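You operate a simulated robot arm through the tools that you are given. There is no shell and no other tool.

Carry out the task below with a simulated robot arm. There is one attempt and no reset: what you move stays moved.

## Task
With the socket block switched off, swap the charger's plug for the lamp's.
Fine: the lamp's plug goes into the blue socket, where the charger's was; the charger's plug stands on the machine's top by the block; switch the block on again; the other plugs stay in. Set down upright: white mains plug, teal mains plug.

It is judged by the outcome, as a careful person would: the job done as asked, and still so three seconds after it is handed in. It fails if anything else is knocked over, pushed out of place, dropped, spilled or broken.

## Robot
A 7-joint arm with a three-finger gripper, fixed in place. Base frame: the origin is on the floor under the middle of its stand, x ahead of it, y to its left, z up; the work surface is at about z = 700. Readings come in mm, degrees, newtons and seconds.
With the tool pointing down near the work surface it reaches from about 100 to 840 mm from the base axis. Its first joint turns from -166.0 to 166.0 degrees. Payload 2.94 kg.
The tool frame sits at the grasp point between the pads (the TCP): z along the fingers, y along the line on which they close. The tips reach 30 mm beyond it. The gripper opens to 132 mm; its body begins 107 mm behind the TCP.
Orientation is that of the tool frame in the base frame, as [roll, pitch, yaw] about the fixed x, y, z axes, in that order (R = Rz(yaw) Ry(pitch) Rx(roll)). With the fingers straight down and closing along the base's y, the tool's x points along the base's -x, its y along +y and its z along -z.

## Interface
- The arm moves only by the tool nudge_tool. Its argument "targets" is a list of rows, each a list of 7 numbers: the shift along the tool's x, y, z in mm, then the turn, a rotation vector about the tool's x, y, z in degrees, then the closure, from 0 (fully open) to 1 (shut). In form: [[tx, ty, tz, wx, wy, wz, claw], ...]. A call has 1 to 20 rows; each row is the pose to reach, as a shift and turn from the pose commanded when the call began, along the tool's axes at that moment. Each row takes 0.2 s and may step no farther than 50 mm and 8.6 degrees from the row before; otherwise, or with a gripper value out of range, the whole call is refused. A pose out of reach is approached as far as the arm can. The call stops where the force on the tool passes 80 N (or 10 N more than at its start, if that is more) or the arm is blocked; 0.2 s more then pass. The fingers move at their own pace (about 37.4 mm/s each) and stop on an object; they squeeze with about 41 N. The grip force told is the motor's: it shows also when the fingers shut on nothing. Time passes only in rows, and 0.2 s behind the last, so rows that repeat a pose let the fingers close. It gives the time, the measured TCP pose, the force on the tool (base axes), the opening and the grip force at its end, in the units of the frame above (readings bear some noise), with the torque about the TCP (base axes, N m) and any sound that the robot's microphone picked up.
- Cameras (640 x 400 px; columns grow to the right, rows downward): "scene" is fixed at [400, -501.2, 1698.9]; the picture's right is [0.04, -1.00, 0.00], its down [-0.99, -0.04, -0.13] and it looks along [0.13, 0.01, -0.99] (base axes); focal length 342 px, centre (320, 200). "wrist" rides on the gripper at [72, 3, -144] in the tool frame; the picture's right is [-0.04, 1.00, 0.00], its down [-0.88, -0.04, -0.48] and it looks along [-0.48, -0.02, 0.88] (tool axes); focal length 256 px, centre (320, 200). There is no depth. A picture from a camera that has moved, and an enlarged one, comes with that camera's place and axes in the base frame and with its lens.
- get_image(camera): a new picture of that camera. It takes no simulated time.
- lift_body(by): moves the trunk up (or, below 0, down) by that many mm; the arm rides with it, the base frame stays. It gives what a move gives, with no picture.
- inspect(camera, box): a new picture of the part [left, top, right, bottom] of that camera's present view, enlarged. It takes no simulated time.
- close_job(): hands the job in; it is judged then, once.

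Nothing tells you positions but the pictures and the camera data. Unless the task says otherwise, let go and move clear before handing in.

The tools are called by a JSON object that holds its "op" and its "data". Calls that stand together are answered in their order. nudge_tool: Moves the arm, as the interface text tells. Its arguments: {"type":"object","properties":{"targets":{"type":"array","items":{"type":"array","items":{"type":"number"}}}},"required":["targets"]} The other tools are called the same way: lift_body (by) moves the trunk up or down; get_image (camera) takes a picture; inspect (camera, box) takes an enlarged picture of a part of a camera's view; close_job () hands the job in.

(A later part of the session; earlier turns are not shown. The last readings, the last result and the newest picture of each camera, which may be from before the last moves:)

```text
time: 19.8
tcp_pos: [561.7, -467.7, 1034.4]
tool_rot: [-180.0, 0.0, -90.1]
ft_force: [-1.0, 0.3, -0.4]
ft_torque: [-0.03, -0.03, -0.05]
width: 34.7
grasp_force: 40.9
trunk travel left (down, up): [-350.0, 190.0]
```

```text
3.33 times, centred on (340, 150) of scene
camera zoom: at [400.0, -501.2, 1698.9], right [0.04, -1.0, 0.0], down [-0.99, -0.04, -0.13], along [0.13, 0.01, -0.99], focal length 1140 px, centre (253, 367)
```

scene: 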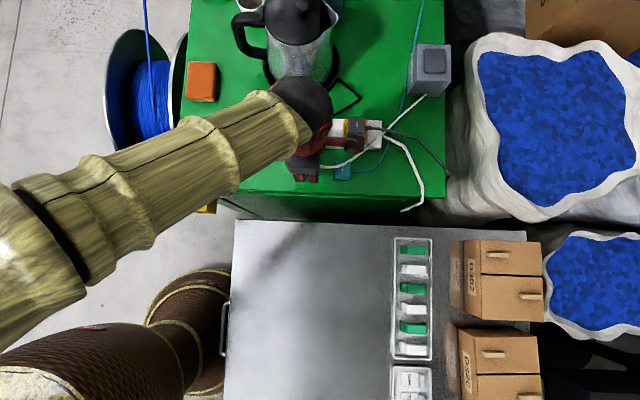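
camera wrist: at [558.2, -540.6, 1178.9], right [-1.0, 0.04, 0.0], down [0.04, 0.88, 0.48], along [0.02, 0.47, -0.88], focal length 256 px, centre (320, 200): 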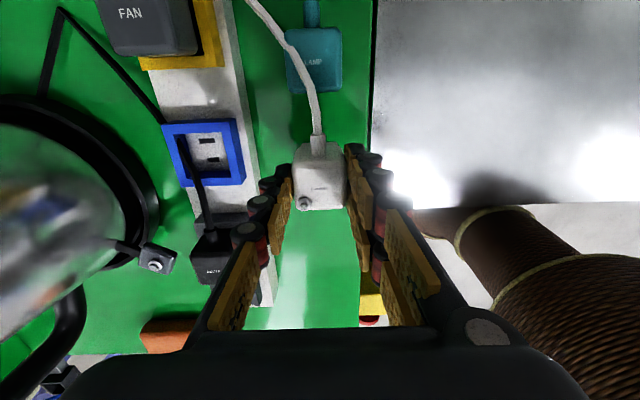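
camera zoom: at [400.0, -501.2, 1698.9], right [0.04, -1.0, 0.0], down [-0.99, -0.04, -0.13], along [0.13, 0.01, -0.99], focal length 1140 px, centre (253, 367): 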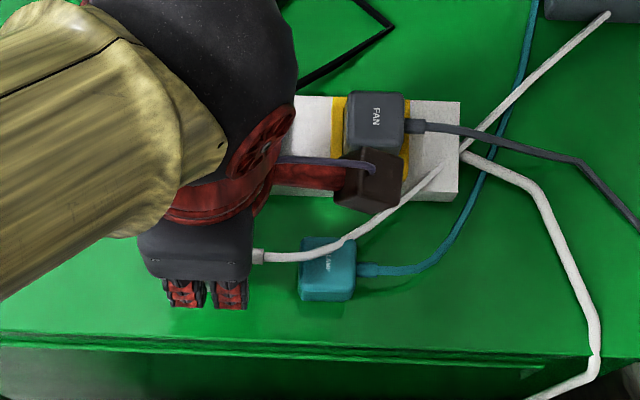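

The cable runs loosely past the lamp plug with no pull on the tool (about 1 N). The kettle's thin cord hangs over the blue socket's far side, so I'll watch that later. Lowering the charger plug toward the machine top.

{"op": "nudge_tool", "data": {"targets": [[0, 0, 8, 0, 0, 0, 1], [0, 0, 16, 0, 0, 0, 1], [0, 0, 22, 0, 0, 0, 1], [0, 0, 22, 0, 0, 0, 1]]}}

{"op": "inspect", "data": {"camera": "wrist", "box": [240, 0, 400, 220]}}

{"op": "inspect", "data": {"camera": "scene", "box": [260, 90, 420, 210]}}

```text
time: 20.8
tcp_pos: [562.1, -468.5, 1013.1]
tool_rot: [-179.8, -0.2, -90.0]
ft_force: [-0.3, 1.4, 15.5]
ft_torque: [0.17, 0.14, -0.04]
width: 34.8
grasp_force: 41.0
trunk travel left (down, up): [-350.0, 190.0]
```

```text
1.82 times, centred on (320, 110) of wrist
camera zoom: at [558.4, -540.0, 1159.1], right [-1.0, 0.04, 0.0], down [0.04, 0.88, 0.47], along [0.02, 0.47, -0.88], focal length 465 px, centre (320, 364)
```

zoom: 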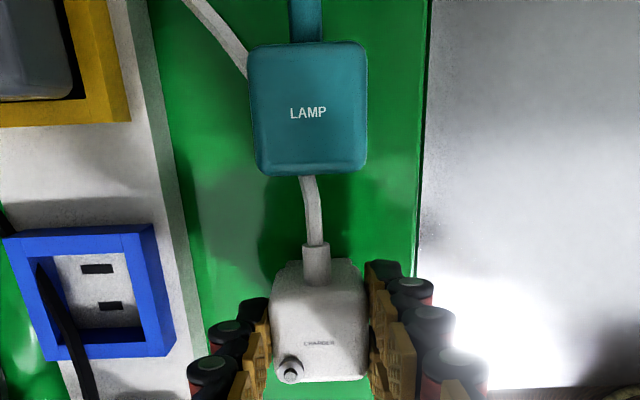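

```text
3.33 times, centred on (340, 150) of scene
camera zoom: at [400.0, -501.2, 1698.9], right [0.04, -1.0, 0.0], down [-0.99, -0.04, -0.13], along [0.13, 0.01, -0.99], focal length 1140 px, centre (253, 367)
```

zoom: 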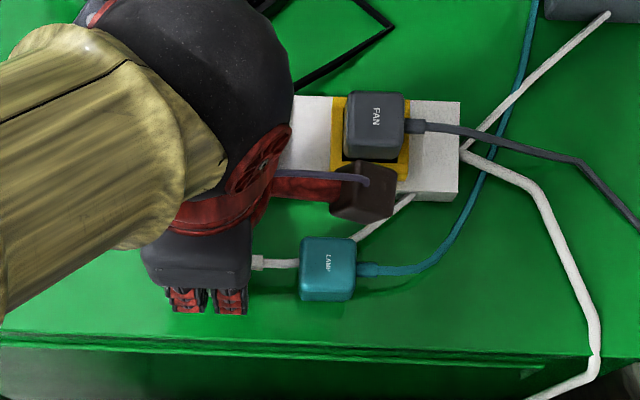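

Contact came at TCP z of about 1013 with a centred upward push (15 N), so the plug's underside is on the machine top. I'll back off slightly to ease the load before letting go.

{"op": "nudge_tool", "data": {"targets": [[0, 0, -1, 0, 0, 0, 1], [0, 0, -1, 0, 0, 0, 1]]}}

```text
time: 21.4
tcp_pos: [561.4, -468.0, 1014.8]
tool_rot: [-179.9, -0.1, -90.0]
ft_force: [1.5, 1.3, 15.5]
ft_torque: [0.13, 0.0, -0.04]
width: 34.8
grasp_force: 41.1
trunk travel left (down, up): [-350.0, 190.0]
```

{"op": "nudge_tool", "data": {"targets": [[0, 0, -1, 0, 0, 0, 1], [0, 0, -2, 0, 0, 0, 1], [0, 0, -2, 0, 0, 0, 1]]}}

{"op": "inspect", "data": {"camera": "wrist", "box": [240, 0, 400, 220]}}

```text
time: 22.2
tcp_pos: [563.2, -467.7, 1014.8]
tool_rot: [180.0, 0.0, -90.0]
ft_force: [2.5, -3.7, 9.0]
ft_torque: [-0.2, -0.11, 0.01]
width: 34.6
grasp_force: 40.9
trunk travel left (down, up): [-350.0, 190.0]
```

```text
1.82 times, centred on (320, 110) of wrist
camera zoom: at [558.6, -540.0, 1158.8], right [-1.0, 0.04, 0.0], down [0.04, 0.88, 0.48], along [0.02, 0.48, -0.88], focal length 465 px, centre (320, 364)
```

zoom: 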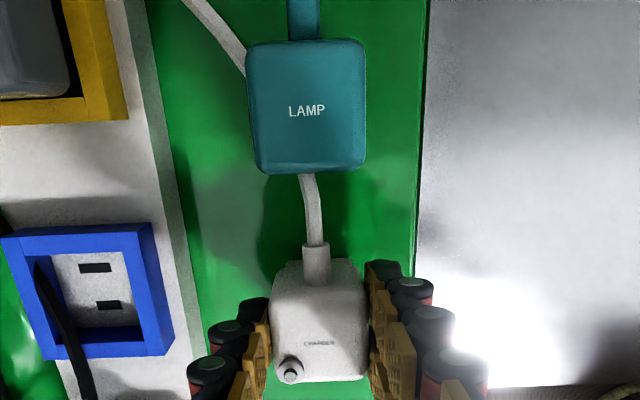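

{"op": "nudge_tool", "data": {"targets": [[0, 0, -1, 0, 0, 0, 1], [0, 0, -1, 0, 0, 0, 1]]}}

```text
time: 22.8
tcp_pos: [560.9, -466.2, 1014.2]
tool_rot: [179.9, 0.1, -90.0]
ft_force: [-0.3, 0.3, 2.5]
ft_torque: [-0.04, -0.04, 0.02]
width: 34.5
grasp_force: 41.0
trunk travel left (down, up): [-350.0, 190.0]
```

Only 2.5 N remains, so the plug is resting lightly. Opening the fingers gently.

{"op": "nudge_tool", "data": {"targets": [[0, 0, 0, 0, 0, 0, 0.75], [0, 0, 0, 0, 0, 0, 0.73], [0, 0, 0, 0, 0, 0, 0.71], [0, 0, 0, 0, 0, 0, 0.68], [0, 0, 0, 0, 0, 0, 0.64], [0, 0, 0, 0, 0, 0, 0.61], [0, 0, 0, 0, 0, 0, 0.61]]}}

{"op": "inspect", "data": {"camera": "wrist", "box": [240, 0, 400, 220]}}

{"op": "inspect", "data": {"camera": "scene", "box": [260, 90, 420, 210]}}

```text
time: 24.4
tcp_pos: [561.7, -467.2, 1015.6]
tool_rot: [-180.0, 0.0, -90.0]
ft_force: [-0.5, -0.2, 0.4]
ft_torque: [0.01, -0.03, 0.0]
width: 51.4
grasp_force: 0.1
trunk travel left (down, up): [-350.0, 190.0]
```

```text
1.82 times, centred on (320, 110) of wrist
camera zoom: at [558.8, -540.4, 1159.9], right [-1.0, 0.04, 0.0], down [0.04, 0.88, 0.48], along [0.02, 0.48, -0.88], focal length 465 px, centre (320, 364)
```

zoom: 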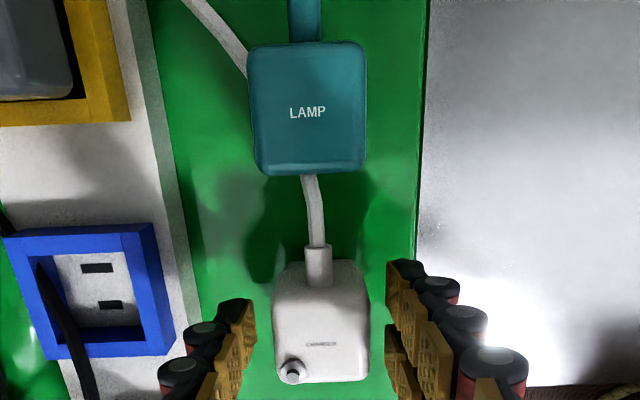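

```text
3.33 times, centred on (340, 150) of scene
camera zoom: at [400.0, -501.2, 1698.9], right [0.04, -1.0, 0.0], down [-0.99, -0.04, -0.13], along [0.13, 0.01, -0.99], focal length 1140 px, centre (253, 367)
```

zoom: 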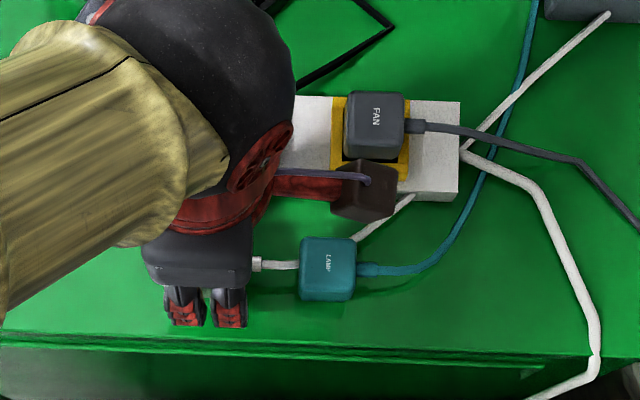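

The charger plug stands on its own. I'll raise straight up and look at it.

{"op": "nudge_tool", "data": {"targets": [[0, 0, -10, 0, 0, 0, 0.61], [0, 0, -25, 0, 0, 0, 0.61], [0, 0, -50, 0, 0, 0, 0.58], [0, 0, -80, 0, 0, 0, 0.55], [0, 0, -110, 0, 0, 0, 0.55], [0, 0, -110, 0, 0, 0, 0.55]]}}

{"op": "get_image", "data": {"camera": "wrist"}}

{"op": "inspect", "data": {"camera": "wrist", "box": [220, 20, 420, 220]}}

{"op": "inspect", "data": {"camera": "scene", "box": [260, 90, 420, 210]}}

```text
time: 25.8
tcp_pos: [564.2, -468.9, 1123.7]
tool_rot: [179.9, 0.0, -90.0]
ft_force: [-0.1, -0.6, -0.1]
ft_torque: [-0.02, 0.0, 0.01]
width: 59.2
grasp_force: 0.0
trunk travel left (down, up): [-350.0, 190.0]
```

```text
taken
camera wrist: at [560.9, -541.5, 1269.4], right [-1.0, 0.04, 0.0], down [0.04, 0.88, 0.48], along [0.02, 0.48, -0.88], focal length 256 px, centre (320, 200)
```

wrist: 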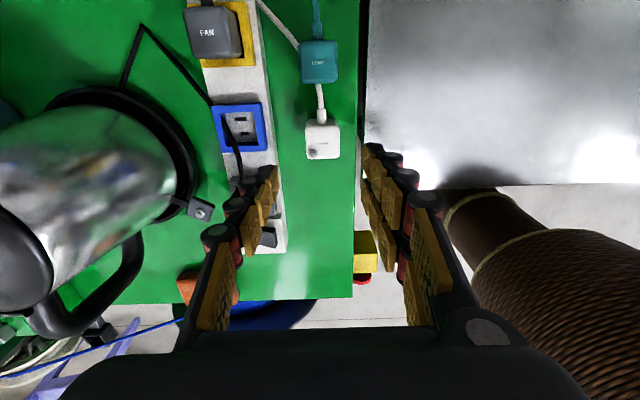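

```text
2.00 times, centred on (320, 120) of wrist
camera zoom: at [560.9, -541.5, 1269.4], right [-1.0, 0.04, 0.0], down [0.04, 0.88, 0.48], along [0.02, 0.48, -0.88], focal length 512 px, centre (320, 360)
```

zoom: 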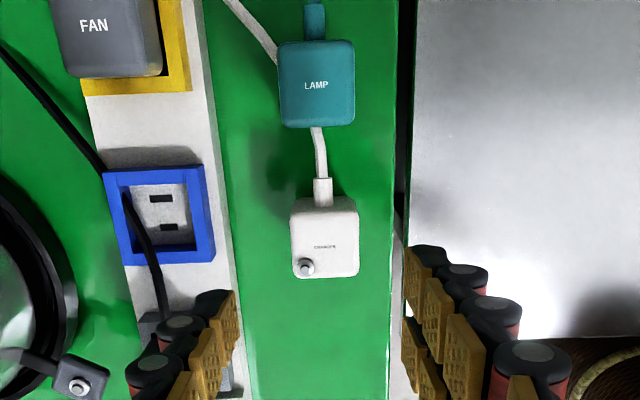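

```text
3.33 times, centred on (340, 150) of scene
camera zoom: at [400.0, -501.2, 1698.9], right [0.04, -1.0, 0.0], down [-0.99, -0.04, -0.13], along [0.13, 0.01, -0.99], focal length 1140 px, centre (253, 367)
```

zoom: 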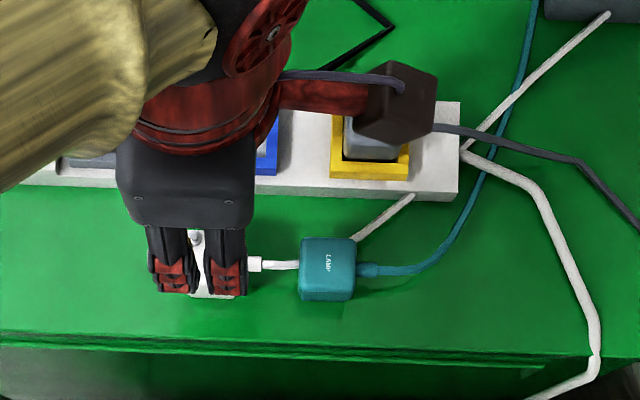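

The charger stands upright at its spot. The lamp plug's centre is near [561.5, -539.5], so I'll shift the gripper over it at the same height and check alignment.

{"op": "nudge_tool", "data": {"targets": [[25, 0.3, 0, 0, 0, 0, 0.57], [50, 0.5, 0, 0, 0, 0, 0.57], [71.5, 0.5, 0, 0, 0, 0, 0.57], [71.5, 0.5, 25, 0, 0, 0, 0.57], [71.5, 0.5, 50, 0, 0, 0, 0.57], [71.5, 0.5, 50, 0, 0, 0, 0.57]]}}

{"op": "get_image", "data": {"camera": "wrist"}}

{"op": "inspect", "data": {"camera": "wrist", "box": [240, 60, 400, 220]}}

{"op": "inspect", "data": {"camera": "scene", "box": [260, 90, 420, 210]}}

```text
time: 27.2
tcp_pos: [562.5, -539.3, 1076.1]
tool_rot: [-180.0, 0.1, -90.0]
ft_force: [1.1, -0.2, 0.2]
ft_torque: [0.0, 0.0, 0.01]
width: 56.7
grasp_force: 0.0
trunk travel left (down, up): [-350.0, 190.0]
```

```text
taken
camera wrist: at [559.4, -612.4, 1220.0], right [-1.0, 0.04, 0.0], down [0.04, 0.88, 0.48], along [0.02, 0.47, -0.88], focal length 256 px, centre (320, 200)
```

wrist: 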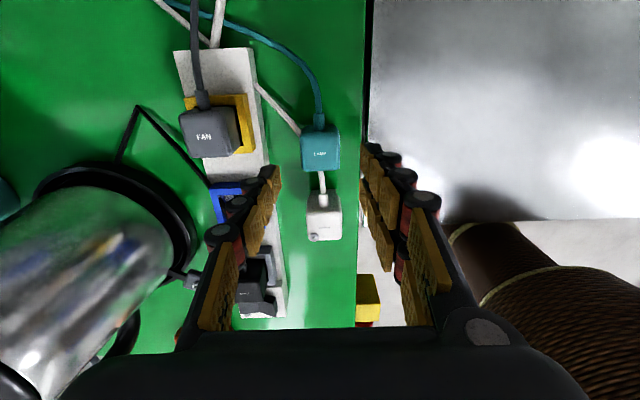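

```text
2.50 times, centred on (320, 140) of wrist
camera zoom: at [559.4, -612.4, 1220.0], right [-1.0, 0.04, 0.0], down [0.04, 0.88, 0.48], along [0.02, 0.47, -0.88], focal length 640 px, centre (320, 350)
```

zoom: 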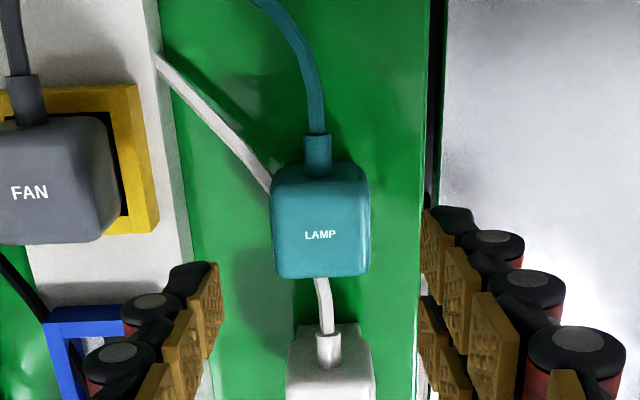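

```text
3.33 times, centred on (340, 150) of scene
camera zoom: at [400.0, -501.2, 1698.9], right [0.04, -1.0, 0.0], down [-0.99, -0.04, -0.13], along [0.13, 0.01, -0.99], focal length 1140 px, centre (253, 367)
```

zoom: 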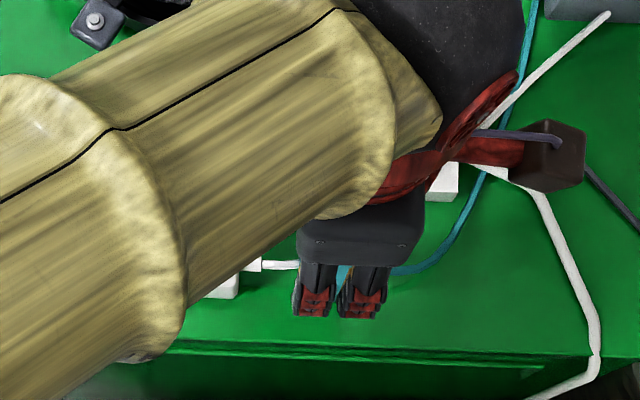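

From several views the lamp plug's top is near z=1002, lower than the charger's (about 1016), so the grip height matters for clearing the blue rim on insertion. I'll measure the rim by gently touching it with the fingertips set to plug width, starting from above the empty blue socket.

{"op": "nudge_tool", "data": {"targets": [[0, 0, -25, 0, 0, 0, 0.57], [0, 0, -50, 0, 0, 0, 0.6], [-20, -30, -50, 0, 0, 0, 0.65], [-40, -60, -50, 0, 0, 0, 0.735], [-58.5, -88.5, -50, 0, 0, 0, 0.735], [-58.5, -88.5, -20, 0, 0, 0, 0.735], [-58.5, -88.5, 10, 0, 0, 0, 0.735], [-58.5, -88.5, 30, 0, 0, 0, 0.735], [-58.5, -88.5, 30, 0, 0, 0, 0.735]]}}

{"op": "get_image", "data": {"camera": "wrist"}}

{"op": "inspect", "data": {"camera": "wrist", "box": [240, 60, 400, 220]}}

{"op": "inspect", "data": {"camera": "scene", "box": [260, 90, 420, 210]}}

```text
time: 29.2
tcp_pos: [649.3, -481.1, 1045.5]
tool_rot: [-180.0, 0.0, -90.0]
ft_force: [-0.8, -0.1, -0.1]
ft_torque: [-0.01, -0.04, 0.02]
width: 34.8
grasp_force: 0.1
trunk travel left (down, up): [-350.0, 190.0]
```

```text
taken
camera wrist: at [646.9, -553.8, 1189.3], right [-1.0, 0.04, 0.0], down [0.04, 0.88, 0.48], along [0.02, 0.48, -0.88], focal length 256 px, centre (320, 200)
```

wrist: 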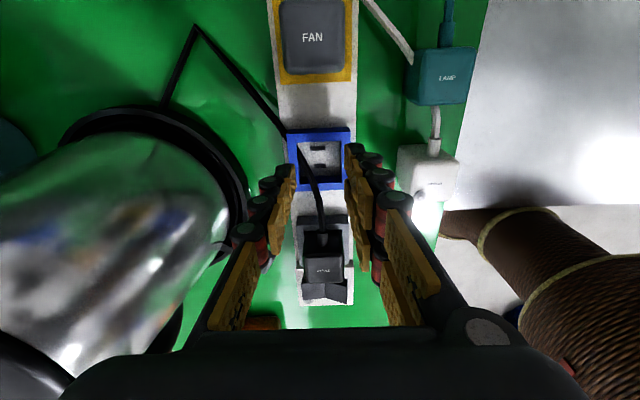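

```text
2.50 times, centred on (320, 140) of wrist
camera zoom: at [646.9, -553.8, 1189.3], right [-1.0, 0.04, 0.0], down [0.04, 0.88, 0.48], along [0.02, 0.48, -0.88], focal length 640 px, centre (320, 350)
```

zoom: 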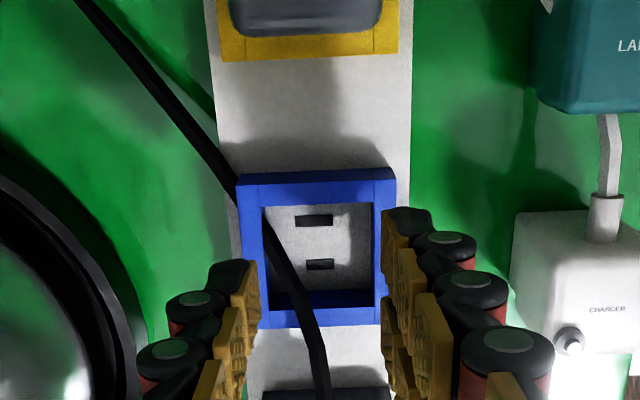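

```text
3.33 times, centred on (340, 150) of scene
camera zoom: at [400.0, -501.2, 1698.9], right [0.04, -1.0, 0.0], down [-0.99, -0.04, -0.13], along [0.13, 0.01, -0.99], focal length 1140 px, centre (253, 367)
```

zoom: 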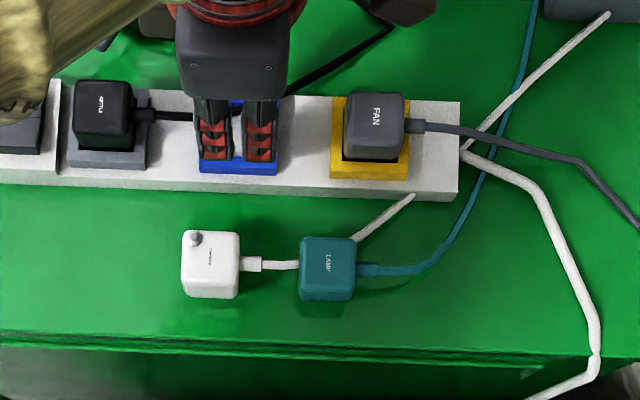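

Both free plugs are visible in the scene now. I'll enlarge them to see how they stand before probing the rim.

{"op": "inspect", "data": {"camera": "scene", "box": [310, 150, 354, 186]}}

{"op": "inspect", "data": {"camera": "scene", "box": [305, 105, 349, 141]}}

{"op": "inspect", "data": {"camera": "wrist", "box": [390, 20, 480, 220]}}

```text
11.11 times, centred on (332, 168) of scene
camera zoom: at [400.0, -501.2, 1698.9], right [0.04, -1.0, 0.0], down [-0.99, -0.04, -0.13], along [0.13, 0.01, -0.99], focal length 3798 px, centre (187, 556)
```

zoom: 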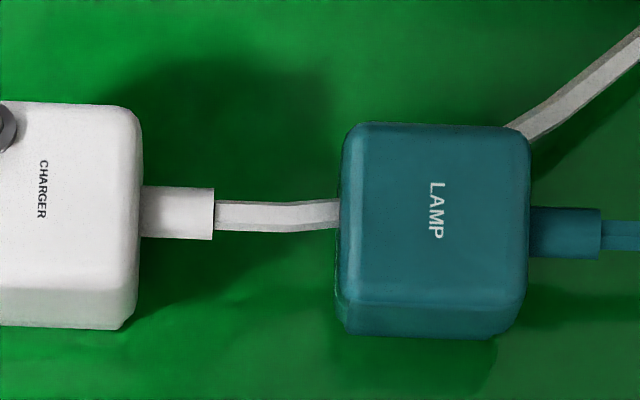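

```text
11.11 times, centred on (327, 123) of scene
camera zoom: at [400.0, -501.2, 1698.9], right [0.04, -1.0, 0.0], down [-0.99, -0.04, -0.13], along [0.13, 0.01, -0.99], focal length 3798 px, centre (242, 1056)
```

zoom: 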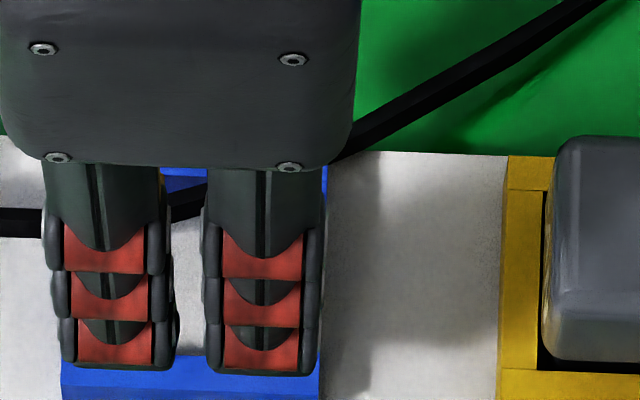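

```text
2.00 times, centred on (435, 120) of wrist
camera zoom: at [646.9, -553.8, 1189.3], right [-1.0, 0.04, 0.0], down [0.04, 0.88, 0.48], along [0.02, 0.48, -0.88], focal length 512 px, centre (90, 360)
```

zoom: 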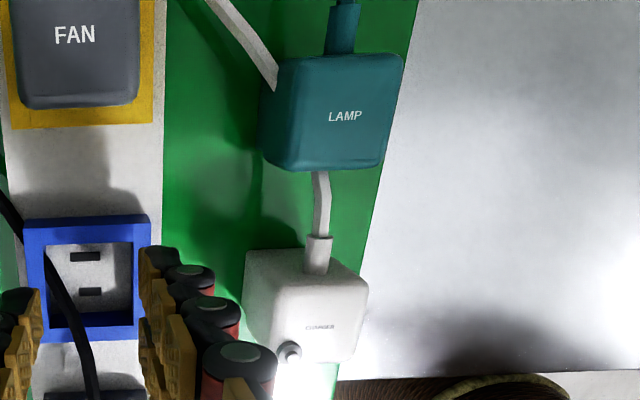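

The two bodies look similar, but the lamp stands roughly 10 mm lower than the charger. I'll now touch the rim gently with the fingertips at plug width to learn the lowest usable TCP height here.

{"op": "nudge_tool", "data": {"targets": [[0, 0, 4, 0, 0, 0, 0.735], [0, 0, 8, 0, 0, 0, 0.735], [0, 0, 8, 0, 0, 0, 0.735]]}}

{"op": "nudge_tool", "data": {"targets": [[0, 0, 2, 0, 0, 0, 0.735], [0, 0, 2, 0, 0, 0, 0.735]]}}

{"op": "nudge_tool", "data": {"targets": [[0, 0, 2, 0, 0, 0, 0.735], [0, 0, 2, 0, 0, 0, 0.735]]}}

```text
time: 30.0
tcp_pos: [650.5, -480.6, 1036.9]
tool_rot: [-179.9, -0.1, -90.0]
ft_force: [0.0, -0.5, -0.9]
ft_torque: [-0.02, -0.01, -0.02]
width: 35.1
grasp_force: 0.1
trunk travel left (down, up): [-350.0, 190.0]
```

```text
time: 30.6
tcp_pos: [649.4, -481.7, 1035.0]
tool_rot: [179.9, -0.1, -90.1]
ft_force: [-0.4, -0.4, -1.2]
ft_torque: [0.0, -0.04, 0.03]
width: 34.9
grasp_force: 0.2
trunk travel left (down, up): [-350.0, 190.0]
```

```text
time: 31.2
tcp_pos: [649.5, -481.3, 1033.1]
tool_rot: [-180.0, -0.1, -90.0]
ft_force: [0.5, 0.2, 0.9]
ft_torque: [0.04, 0.01, -0.02]
width: 35.1
grasp_force: 0.1
trunk travel left (down, up): [-350.0, 190.0]
```

{"op": "nudge_tool", "data": {"targets": [[0, 0, 2, 0, 0, 0, 0.735], [0, 0, 2, 0, 0, 0, 0.735]]}}

{"op": "nudge_tool", "data": {"targets": [[0, 0, 2, 0, 0, 0, 0.735], [0, 0, 2, 0, 0, 0, 0.735]]}}

{"op": "nudge_tool", "data": {"targets": [[0, 0, 2, 0, 0, 0, 0.735], [0, 0, 2, 0, 0, 0, 0.735]]}}

{"op": "inspect", "data": {"camera": "wrist", "box": [240, 60, 400, 220]}}

```text
time: 31.8
tcp_pos: [649.8, -481.7, 1030.7]
tool_rot: [-180.0, -0.1, -90.0]
ft_force: [-0.3, -0.3, -0.4]
ft_torque: [0.0, -0.02, 0.01]
width: 34.8
grasp_force: 0.0
trunk travel left (down, up): [-350.0, 190.0]
```

```text
time: 32.4
tcp_pos: [650.7, -481.4, 1028.5]
tool_rot: [180.0, 0.0, -90.0]
ft_force: [0.5, -1.4, -0.4]
ft_torque: [0.01, -0.03, 0.03]
width: 35.1
grasp_force: 0.1
trunk travel left (down, up): [-350.0, 190.0]
```

```text
time: 33.0
tcp_pos: [651.0, -481.8, 1028.4]
tool_rot: [179.9, 0.0, -90.1]
ft_force: [0.2, -1.0, -0.2]
ft_torque: [0.0, -0.02, -0.04]
width: 35.1
grasp_force: 0.1
trunk travel left (down, up): [-350.0, 190.0]
```

```text
2.50 times, centred on (320, 140) of wrist
camera zoom: at [647.6, -553.6, 1172.4], right [-1.0, 0.04, 0.0], down [0.04, 0.88, 0.48], along [0.02, 0.48, -0.88], focal length 640 px, centre (320, 350)
```

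zoom: 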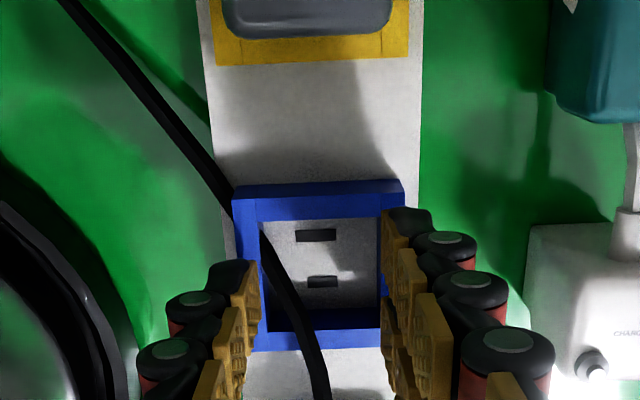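

No contact down to TCP z=1027.6, so the rim leaves more room than feared. I'll probe a few millimetres further to find the real limit.

{"op": "nudge_tool", "data": {"targets": [[0, 0, 2, 0, 0, 0, 0.735], [0, 0, 2, 0, 0, 0, 0.735]]}}

{"op": "nudge_tool", "data": {"targets": [[0, 0, 2, 0, 0, 0, 0.735], [0, 0, 2, 0, 0, 0, 0.735]]}}

{"op": "inspect", "data": {"camera": "scene", "box": [300, 95, 350, 150]}}

```text
time: 33.6
tcp_pos: [649.7, -480.8, 1026.7]
tool_rot: [179.9, 0.1, -89.9]
ft_force: [-0.2, 0.2, -0.6]
ft_torque: [0.0, 0.02, 0.04]
width: 34.9
grasp_force: 0.0
trunk travel left (down, up): [-350.0, 190.0]
```

```text
time: 34.2
tcp_pos: [649.8, -480.1, 1023.2]
tool_rot: [180.0, 0.0, -90.1]
ft_force: [0.0, 0.2, 0.0]
ft_torque: [-0.01, 0.01, 0.0]
width: 35.1
grasp_force: 0.1
trunk travel left (down, up): [-350.0, 190.0]
```

```text
7.27 times, centred on (325, 122) of scene
camera zoom: at [400.0, -501.2, 1698.9], right [0.04, -1.0, 0.0], down [-0.99, -0.04, -0.13], along [0.13, 0.01, -0.99], focal length 2486 px, centre (284, 764)
```

zoom: 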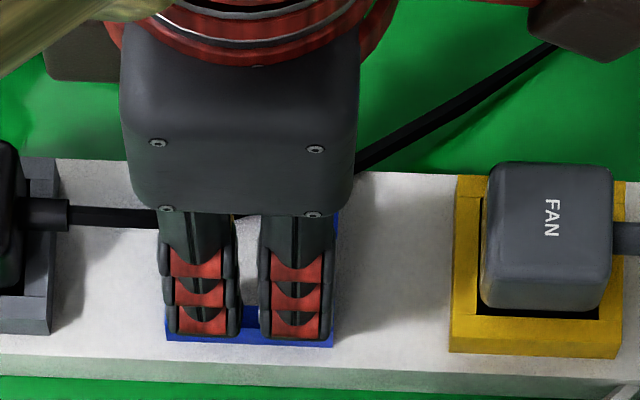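

Clear down to at least 1023.6, so I can grip the lamp plug well. Now I'll raise, go back over the lamp plug and come down around it with the fingers open to about 57 mm.

{"op": "nudge_tool", "data": {"targets": [[0, 0, -30, 0, 0, 0, 0.735], [0, 0, -65, 0, 0, 0, 0.735], [0, 0, -102, 0, 0, 0, 0.65], [20, 30, -102, 0, 0, 0, 0.57], [40, 60, -102, 0, 0, 0, 0.57], [59, 88.5, -102, 0, 0, 0, 0.57], [59, 88.5, -70, 0, 0, 0, 0.57], [59, 88.5, -35, 0, 0, 0, 0.57], [59, 88.5, -35, 0, 0, 0, 0.57]]}}

{"op": "inspect", "data": {"camera": "wrist", "box": [240, 60, 400, 220]}}

```text
time: 36.2
tcp_pos: [560.0, -539.3, 1057.7]
tool_rot: [180.0, 0.1, -90.0]
ft_force: [0.2, 0.0, 0.1]
ft_torque: [-0.02, -0.01, 0.0]
width: 56.9
grasp_force: 0.1
trunk travel left (down, up): [-350.0, 190.0]
```

```text
2.50 times, centred on (320, 140) of wrist
camera zoom: at [557.6, -611.7, 1202.1], right [-1.0, 0.04, 0.0], down [0.04, 0.88, 0.48], along [0.02, 0.47, -0.88], focal length 640 px, centre (320, 350)
```

zoom: 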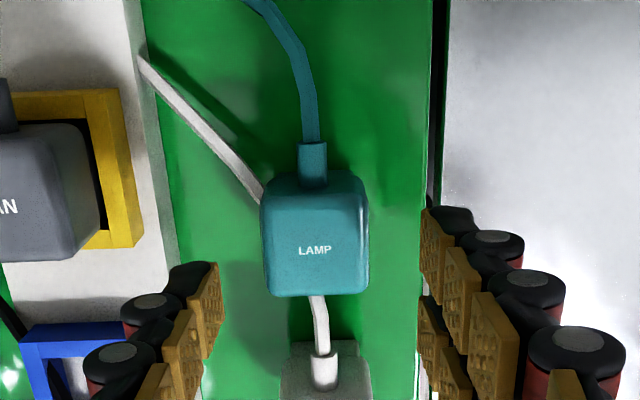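

The plug is about 1.5 mm to the +x side of centre, so I'll correct that while descending around it to TCP z of about 1004.

{"op": "nudge_tool", "data": {"targets": [[0, -1.5, 15, 0, 0, 0, 0.57], [0, -1.5, 30, 0, 0, 0, 0.57], [0, -1.5, 45, 0, 0, 0, 0.57], [0, -1.5, 54.6, 0, 0, 0, 0.57], [0, -1.5, 54.6, 0, 0, 0, 0.57]]}}

{"op": "inspect", "data": {"camera": "wrist", "box": [240, 60, 400, 220]}}

{"op": "inspect", "data": {"camera": "scene", "box": [280, 100, 420, 200]}}

```text
time: 37.4
tcp_pos: [563.2, -540.6, 1003.3]
tool_rot: [-180.0, 0.0, -90.1]
ft_force: [-0.2, 0.9, 0.4]
ft_torque: [0.02, 0.0, 0.0]
width: 56.7
grasp_force: 0.0
trunk travel left (down, up): [-350.0, 190.0]
```

```text
2.50 times, centred on (320, 140) of wrist
camera zoom: at [559.8, -613.0, 1148.3], right [-1.0, 0.04, 0.0], down [0.04, 0.88, 0.48], along [0.02, 0.47, -0.88], focal length 640 px, centre (320, 350)
```

zoom: 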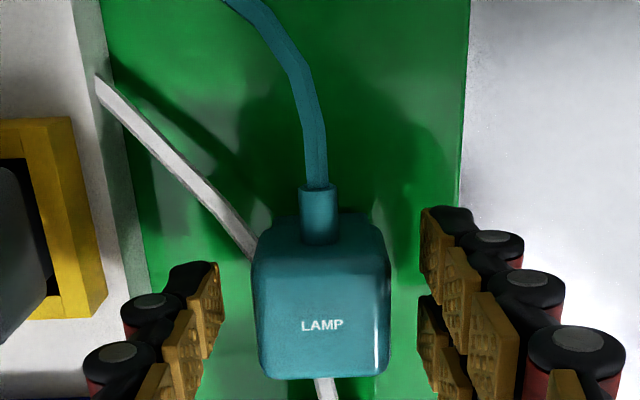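

```text
4.00 times, centred on (350, 150) of scene
camera zoom: at [400.0, -501.2, 1698.9], right [0.04, -1.0, 0.0], down [-0.99, -0.04, -0.13], along [0.13, 0.01, -0.99], focal length 1367 px, centre (200, 400)
```

zoom: 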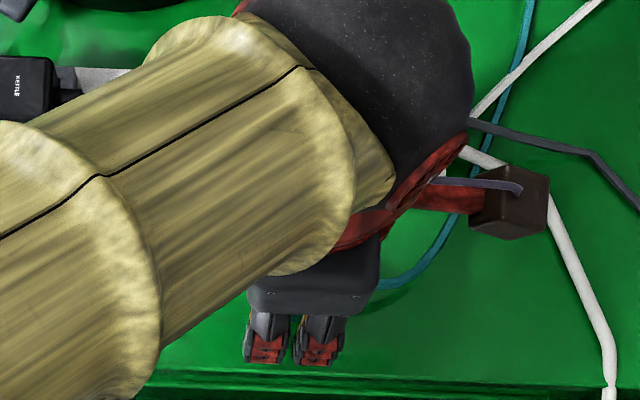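

The lamp plug sits in the gripper almost exactly as the charger did, with the label about 3 px lower. I'll shift 1 mm toward +y to match and then close on it.

{"op": "nudge_tool", "data": {"targets": [[-1, 0.5, 0, 0, 0, 0, 0.57], [-1, 0.5, 0, 0, 0, 0, 0.62], [-1, 0.5, 0, 0, 0, 0, 0.7], [-1, 0.5, 0, 0, 0, 0, 0.8], [-1, 0.5, 0, 0, 0, 0, 1], [-1, 0.5, 0, 0, 0, 0, 1], [-1, 0.5, 0, 0, 0, 0, 1]]}}

{"op": "inspect", "data": {"camera": "wrist", "box": [240, 60, 400, 220]}}

```text
time: 39.0
tcp_pos: [562.0, -539.9, 1002.5]
tool_rot: [180.0, 0.0, -90.0]
ft_force: [0.3, 0.1, 1.0]
ft_torque: [-0.01, 0.02, -0.02]
width: 35.0
grasp_force: 40.6
trunk travel left (down, up): [-350.0, 190.0]
```

```text
2.50 times, centred on (320, 140) of wrist
camera zoom: at [559.4, -611.6, 1147.9], right [-1.0, 0.04, 0.0], down [0.04, 0.88, 0.48], along [0.02, 0.48, -0.88], focal length 640 px, centre (320, 350)
```

zoom: 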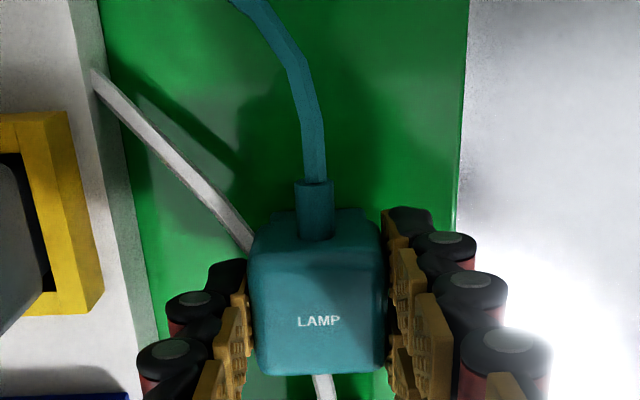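

Gripped: the lamp plug's picture in the hand matches the charger's almost pixel for pixel (label at 319, 321). I'll lift it gently, watching for any cable pull.

{"op": "nudge_tool", "data": {"targets": [[0, 0, -5, 0, 0, 0, 1], [0, 0, -12, 0, 0, 0, 1], [0, 0, -20, 0, 0, 0, 1], [0, 0, -30, 0, 0, 0, 1], [0, 0, -30, 0, 0, 0, 1]]}}

{"op": "inspect", "data": {"camera": "wrist", "box": [200, 0, 400, 220]}}

```text
time: 40.2
tcp_pos: [561.6, -540.1, 1032.3]
tool_rot: [-180.0, 0.1, -90.0]
ft_force: [-0.4, -0.8, -1.2]
ft_torque: [0.02, -0.01, -0.01]
width: 34.9
grasp_force: 41.6
trunk travel left (down, up): [-350.0, 190.0]
```

```text
1.82 times, centred on (300, 110) of wrist
camera zoom: at [559.4, -612.5, 1178.0], right [-1.0, 0.04, 0.0], down [0.04, 0.88, 0.48], along [0.02, 0.48, -0.88], focal length 465 px, centre (356, 364)
```

zoom: 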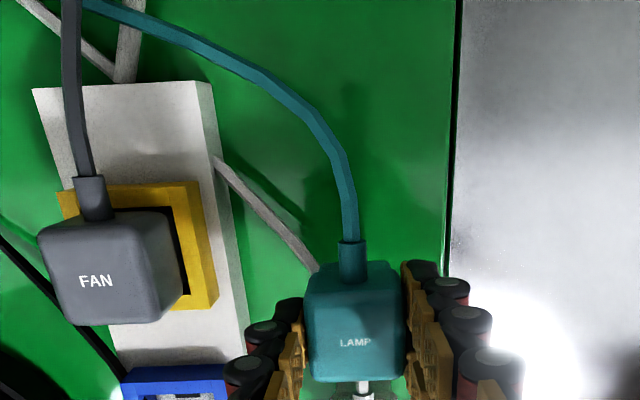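

The lamp plug is lifted with no pull from the cables. Raising higher and moving over the blue socket.

{"op": "nudge_tool", "data": {"targets": [[0, 0, -40, 0, 0, 0, 1], [0, 0, -80, 0, 0, 0, 1], [0, 0, -91, 0, 0, 0, 1], [-15, -25, -91, 0, 0, 0, 1], [-30, -50, -91, 0, 0, 0, 1], [-45, -72, -91, 0, 0, 0, 1], [-58, -87.5, -91, 0, 0, 0, 1], [-58, -87.5, -91, 0, 0, 0, 1], [-58, -87.5, -91, 0, 0, 0, 1]]}}

{"op": "get_image", "data": {"camera": "wrist"}}

{"op": "get_image", "data": {"camera": "scene"}}

{"op": "inspect", "data": {"camera": "scene", "box": [260, 90, 420, 210]}}

```text
time: 42.2
tcp_pos: [650.1, -479.0, 1125.3]
tool_rot: [180.0, -0.1, -90.1]
ft_force: [0.0, -0.7, 0.3]
ft_torque: [-0.05, 0.0, -0.01]
width: 34.7
grasp_force: 41.4
trunk travel left (down, up): [-350.0, 190.0]
```

```text
taken
camera wrist: at [646.4, -551.8, 1268.7], right [-1.0, 0.04, 0.0], down [0.04, 0.88, 0.48], along [0.02, 0.48, -0.88], focal length 256 px, centre (320, 200)
```

wrist: 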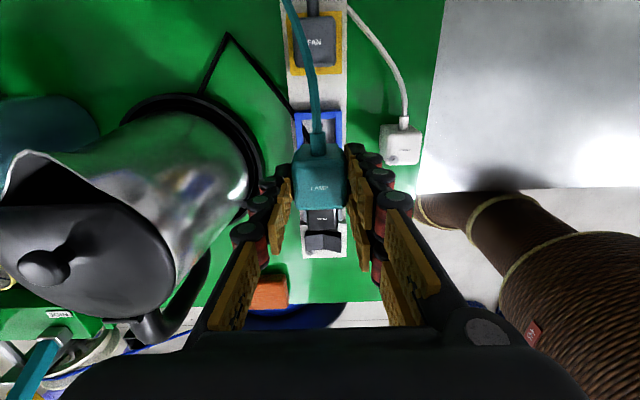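

```text
taken
```

scene: 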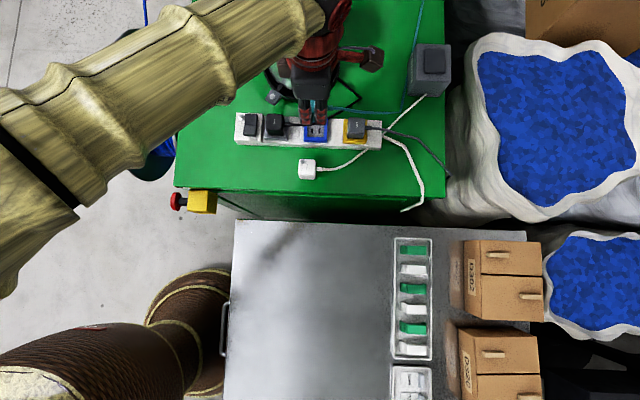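

```text
3.33 times, centred on (340, 150) of scene
camera zoom: at [400.0, -501.2, 1698.9], right [0.04, -1.0, 0.0], down [-0.99, -0.04, -0.13], along [0.13, 0.01, -0.99], focal length 1140 px, centre (253, 367)
```

zoom: 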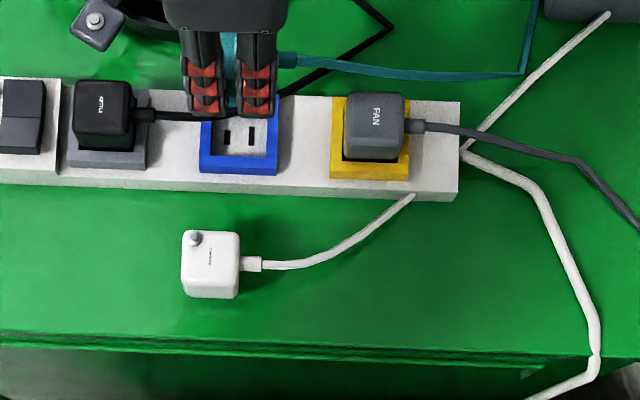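

All clear: charger standing in front, lamp plug over the blue socket. I'll go down to the same height (1058.6) at which I photographed the charger coming out and compare the rim's place in the picture.

{"op": "nudge_tool", "data": {"targets": [[0, 0, 25, 0, 0, 0, 1], [0, 0, 50, 0, 0, 0, 1], [0, 0, 66.4, 0, 0, 0, 1], [0, 0, 66.4, 0, 0, 0, 1], [0, 0, 66.4, 0, 0, 0, 1]]}}

{"op": "inspect", "data": {"camera": "wrist", "box": [240, 60, 400, 220]}}

```text
time: 43.4
tcp_pos: [648.6, -480.7, 1057.0]
tool_rot: [-180.0, -0.1, -90.0]
ft_force: [0.6, -0.2, -1.2]
ft_torque: [0.02, -0.01, 0.03]
width: 34.7
grasp_force: 41.4
trunk travel left (down, up): [-350.0, 190.0]
```

```text
2.50 times, centred on (320, 140) of wrist
camera zoom: at [646.5, -553.2, 1202.5], right [-1.0, 0.04, 0.0], down [0.04, 0.88, 0.48], along [0.02, 0.48, -0.88], focal length 640 px, centre (320, 350)
```

zoom: 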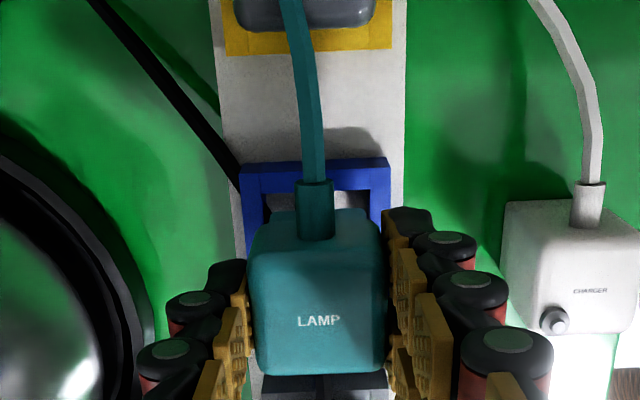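

The rim, yellow frame and block edges are in the same place (within about 1 px) as when the charger came out. Lowering the plug toward the socket in small steps.

{"op": "nudge_tool", "data": {"targets": [[0, 0, 5, 0, 0, 0, 1], [0, 0, 10, 0, 0, 0, 1], [0, 0, 14, 0, 0, 0, 1], [0, 0, 14, 0, 0, 0, 1]]}}

{"op": "nudge_tool", "data": {"targets": [[0, 0, 2, 0, 0, 0, 1], [0, 0, 4, 0, 0, 0, 1], [0, 0, 4, 0, 0, 0, 1]]}}

{"op": "inspect", "data": {"camera": "wrist", "box": [240, 60, 400, 220]}}

```text
time: 44.4
tcp_pos: [648.9, -480.9, 1044.3]
tool_rot: [-180.0, 0.0, -90.0]
ft_force: [0.9, 0.0, -1.1]
ft_torque: [0.04, 0.02, 0.0]
width: 35.0
grasp_force: 41.4
trunk travel left (down, up): [-350.0, 190.0]
```

```text
time: 45.2
tcp_pos: [648.8, -481.8, 1040.6]
tool_rot: [-180.0, 0.0, -89.9]
ft_force: [-1.1, -0.5, -0.6]
ft_torque: [-0.01, 0.02, -0.01]
width: 34.6
grasp_force: 41.1
trunk travel left (down, up): [-350.0, 190.0]
```

```text
2.50 times, centred on (320, 140) of wrist
camera zoom: at [646.9, -553.8, 1184.8], right [-1.0, 0.04, 0.0], down [0.04, 0.88, 0.48], along [0.02, 0.48, -0.88], focal length 640 px, centre (320, 350)
```

zoom: 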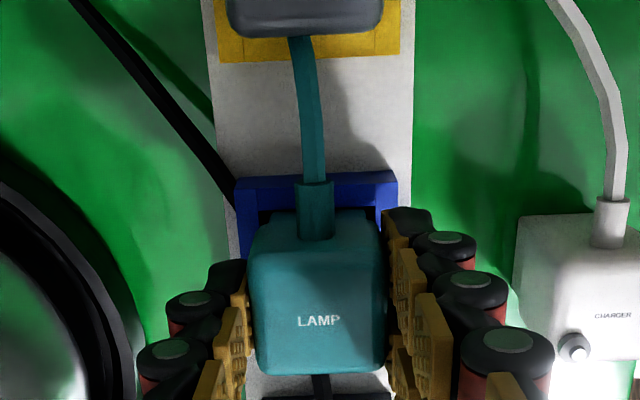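

Still no contact and the picture matches the charger's seated view. Continuing down in 2 mm steps.

{"op": "nudge_tool", "data": {"targets": [[0, 0, 2, 0, 0, 0, 1], [0, 0, 4, 0, 0, 0, 1], [0, 0, 4, 0, 0, 0, 1]]}}

{"op": "nudge_tool", "data": {"targets": [[0, 0, 2, 0, 0, 0, 1], [0, 0, 2, 0, 0, 0, 1]]}}

{"op": "nudge_tool", "data": {"targets": [[0, 0, 2, 0, 0, 0, 1], [0, 0, 2, 0, 0, 0, 1]]}}

```text
time: 46.0
tcp_pos: [649.4, -480.2, 1035.9]
tool_rot: [-180.0, -0.1, -89.9]
ft_force: [-0.3, 1.0, 0.3]
ft_torque: [0.02, 0.03, 0.02]
width: 35.0
grasp_force: 41.7
trunk travel left (down, up): [-350.0, 190.0]
```

```text
time: 46.6
tcp_pos: [649.7, -480.9, 1035.3]
tool_rot: [-180.0, 0.0, -90.0]
ft_force: [-0.7, -1.0, -1.4]
ft_torque: [0.02, 0.04, 0.0]
width: 34.8
grasp_force: 41.0
trunk travel left (down, up): [-350.0, 190.0]
```

```text
time: 47.2
tcp_pos: [650.4, -480.6, 1033.3]
tool_rot: [180.0, 0.0, -89.9]
ft_force: [1.5, -0.1, -1.7]
ft_torque: [0.0, -0.01, 0.02]
width: 35.1
grasp_force: 40.8
trunk travel left (down, up): [-350.0, 190.0]
```

{"op": "nudge_tool", "data": {"targets": [[0, 0, 2, 0, 0, 0, 1], [0, 0, 2, 0, 0, 0, 1]]}}

{"op": "nudge_tool", "data": {"targets": [[0, 0, 2, 0, 0, 0, 1], [0, 0, 2, 0, 0, 0, 1]]}}

{"op": "inspect", "data": {"camera": "wrist", "box": [240, 60, 400, 220]}}

```text
time: 47.8
tcp_pos: [649.2, -482.4, 1029.8]
tool_rot: [180.0, 0.0, -90.0]
ft_force: [0.4, -0.7, -0.4]
ft_torque: [0.02, 0.01, 0.0]
width: 34.9
grasp_force: 41.5
trunk travel left (down, up): [-350.0, 190.0]
```

```text
time: 48.4
tcp_pos: [650.3, -482.1, 1027.0]
tool_rot: [180.0, 0.0, -90.1]
ft_force: [-0.6, 0.2, -0.8]
ft_torque: [0.0, -0.01, 0.02]
width: 35.0
grasp_force: 40.8
trunk travel left (down, up): [-350.0, 190.0]
```

```text
2.50 times, centred on (320, 140) of wrist
camera zoom: at [646.9, -553.5, 1172.5], right [-1.0, 0.04, 0.0], down [0.04, 0.88, 0.48], along [0.02, 0.48, -0.88], focal length 640 px, centre (320, 350)
```

zoom: 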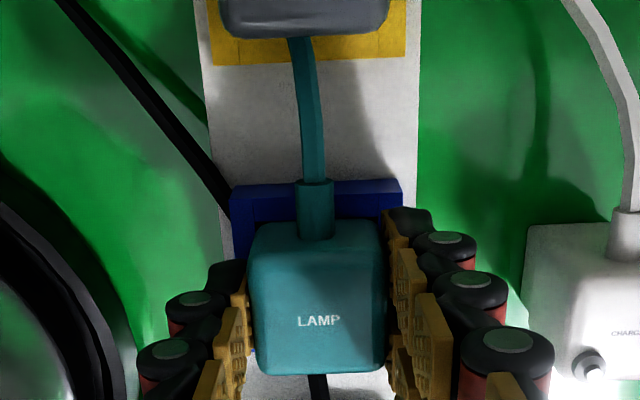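

Still free at 1028.6. The fingertips are proven clear down to about 1023.6, so I'll continue carefully.

{"op": "nudge_tool", "data": {"targets": [[0, 0, 2, 0, 0, 0, 1], [0, 0, 2, 0, 0, 0, 1]]}}

{"op": "nudge_tool", "data": {"targets": [[0, 0, 2, 0, 0, 0, 1], [0, 0, 2, 0, 0, 0, 1]]}}

```text
time: 49.0
tcp_pos: [649.7, -480.8, 1028.0]
tool_rot: [180.0, 0.0, -90.0]
ft_force: [-1.6, 0.1, 4.7]
ft_torque: [0.09, 0.13, -0.01]
width: 34.8
grasp_force: 41.2
trunk travel left (down, up): [-350.0, 190.0]
```

```text
time: 49.6
tcp_pos: [648.7, -480.6, 1026.2]
tool_rot: [-179.8, -0.1, -89.9]
ft_force: [-1.5, 0.5, 17.4]
ft_torque: [0.1, 0.25, -0.01]
width: 34.9
grasp_force: 41.0
trunk travel left (down, up): [-350.0, 190.0]
```

Contact starts at about 1027, which matches the predicted seated height (charger offset of 23 mm above its standing height). I'll press a little more to be sure it is fully home.

{"op": "nudge_tool", "data": {"targets": [[0, 0, 1.5, 0, 0, 0, 1], [0, 0, 3, 0, 0, 0, 1], [0, 0, 3, 0, 0, 0, 1]]}}

{"op": "inspect", "data": {"camera": "wrist", "box": [240, 60, 400, 220]}}

{"op": "inspect", "data": {"camera": "scene", "box": [300, 95, 380, 150]}}

```text
time: 50.4
tcp_pos: [650.1, -481.2, 1025.3]
tool_rot: [-179.7, -0.3, -90.0]
ft_force: [-0.9, -2.1, 34.5]
ft_torque: [-0.13, 0.15, -0.01]
width: 35.1
grasp_force: 41.0
trunk travel left (down, up): [-350.0, 190.0]
```

```text
2.50 times, centred on (320, 140) of wrist
camera zoom: at [646.5, -552.9, 1169.7], right [-1.0, 0.04, -0.01], down [0.04, 0.88, 0.47], along [0.03, 0.47, -0.88], focal length 640 px, centre (320, 350)
```

zoom: 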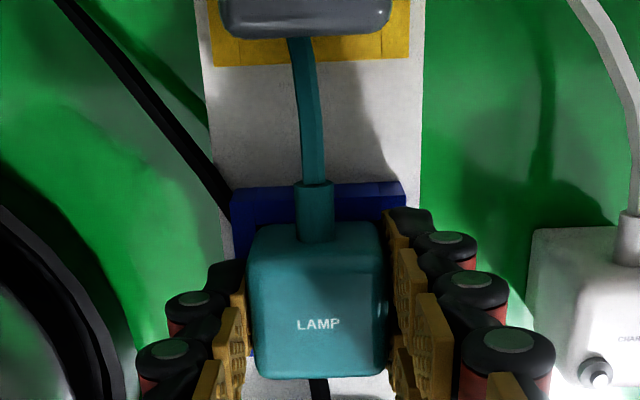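

```text
7.27 times, centred on (340, 122) of scene
camera zoom: at [400.0, -501.2, 1698.9], right [0.04, -1.0, 0.0], down [-0.99, -0.04, -0.13], along [0.13, 0.01, -0.99], focal length 2486 px, centre (174, 764)
```

zoom: 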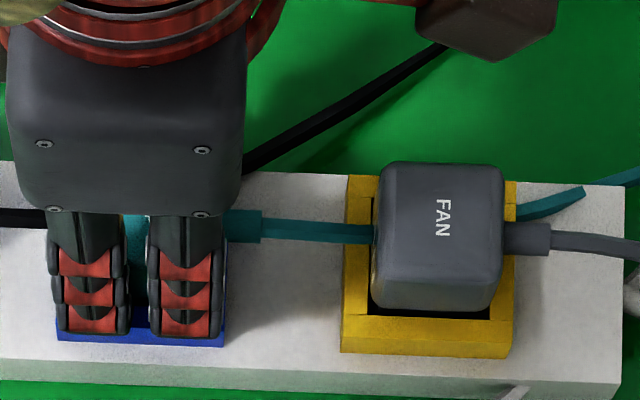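

It sits firm at 34 N with no further travel, so it looks fully seated. I'll relieve the load and check the residual force before releasing.

{"op": "nudge_tool", "data": {"targets": [[0, 0, -2, 0, 0, 0, 1], [0, 0, -4, 0, 0, 0, 1], [0, 0, -4, 0, 0, 0, 1]]}}

```text
time: 51.2
tcp_pos: [649.3, -480.0, 1026.3]
tool_rot: [-179.9, 0.1, -90.0]
ft_force: [3.6, -3.5, 16.8]
ft_torque: [-0.39, -0.33, 0.03]
width: 34.9
grasp_force: 41.1
trunk travel left (down, up): [-350.0, 190.0]
```

{"op": "nudge_tool", "data": {"targets": [[0, 0, -0.7, 0, 0, 0, 1], [0, 0, -1.3, 0, 0, 0, 1], [0, 0, -1.3, 0, 0, 0, 1]]}}

```text
time: 52.0
tcp_pos: [648.5, -481.2, 1024.9]
tool_rot: [179.8, 0.0, -90.1]
ft_force: [0.3, 1.2, 3.9]
ft_torque: [-0.07, -0.08, 0.02]
width: 35.1
grasp_force: 41.0
trunk travel left (down, up): [-350.0, 190.0]
```

The load is down to about 4 N with no side force. Opening the fingers gently and then inspecting.

{"op": "nudge_tool", "data": {"targets": [[0, 0, 0, 0, 0, 0, 0.75], [0, 0, 0, 0, 0, 0, 0.73], [0, 0, 0, 0, 0, 0, 0.71], [0, 0, 0, 0, 0, 0, 0.68], [0, 0, 0, 0, 0, 0, 0.64], [0, 0, 0, 0, 0, 0, 0.6], [0, 0, 0, 0, 0, 0, 0.6]]}}

{"op": "inspect", "data": {"camera": "wrist", "box": [240, 60, 400, 220]}}

```text
time: 53.6
tcp_pos: [649.6, -481.0, 1026.8]
tool_rot: [-179.9, -0.1, -90.0]
ft_force: [-0.3, 0.3, 0.1]
ft_torque: [0.0, 0.01, -0.03]
width: 52.9
grasp_force: 0.0
trunk travel left (down, up): [-350.0, 190.0]
```

```text
2.50 times, centred on (320, 140) of wrist
camera zoom: at [647.7, -553.8, 1171.1], right [-1.0, 0.04, 0.0], down [0.04, 0.88, 0.48], along [0.02, 0.48, -0.88], focal length 640 px, centre (320, 350)
```

zoom: 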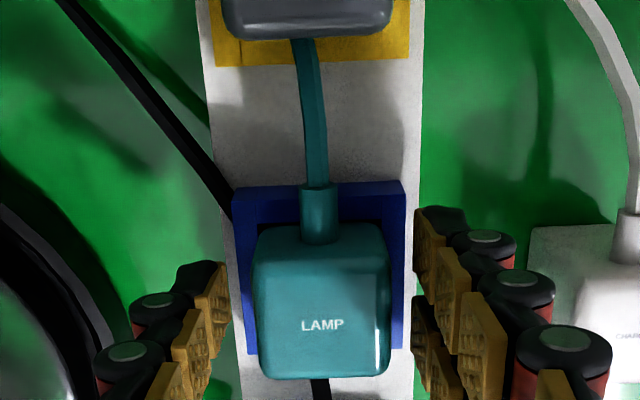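

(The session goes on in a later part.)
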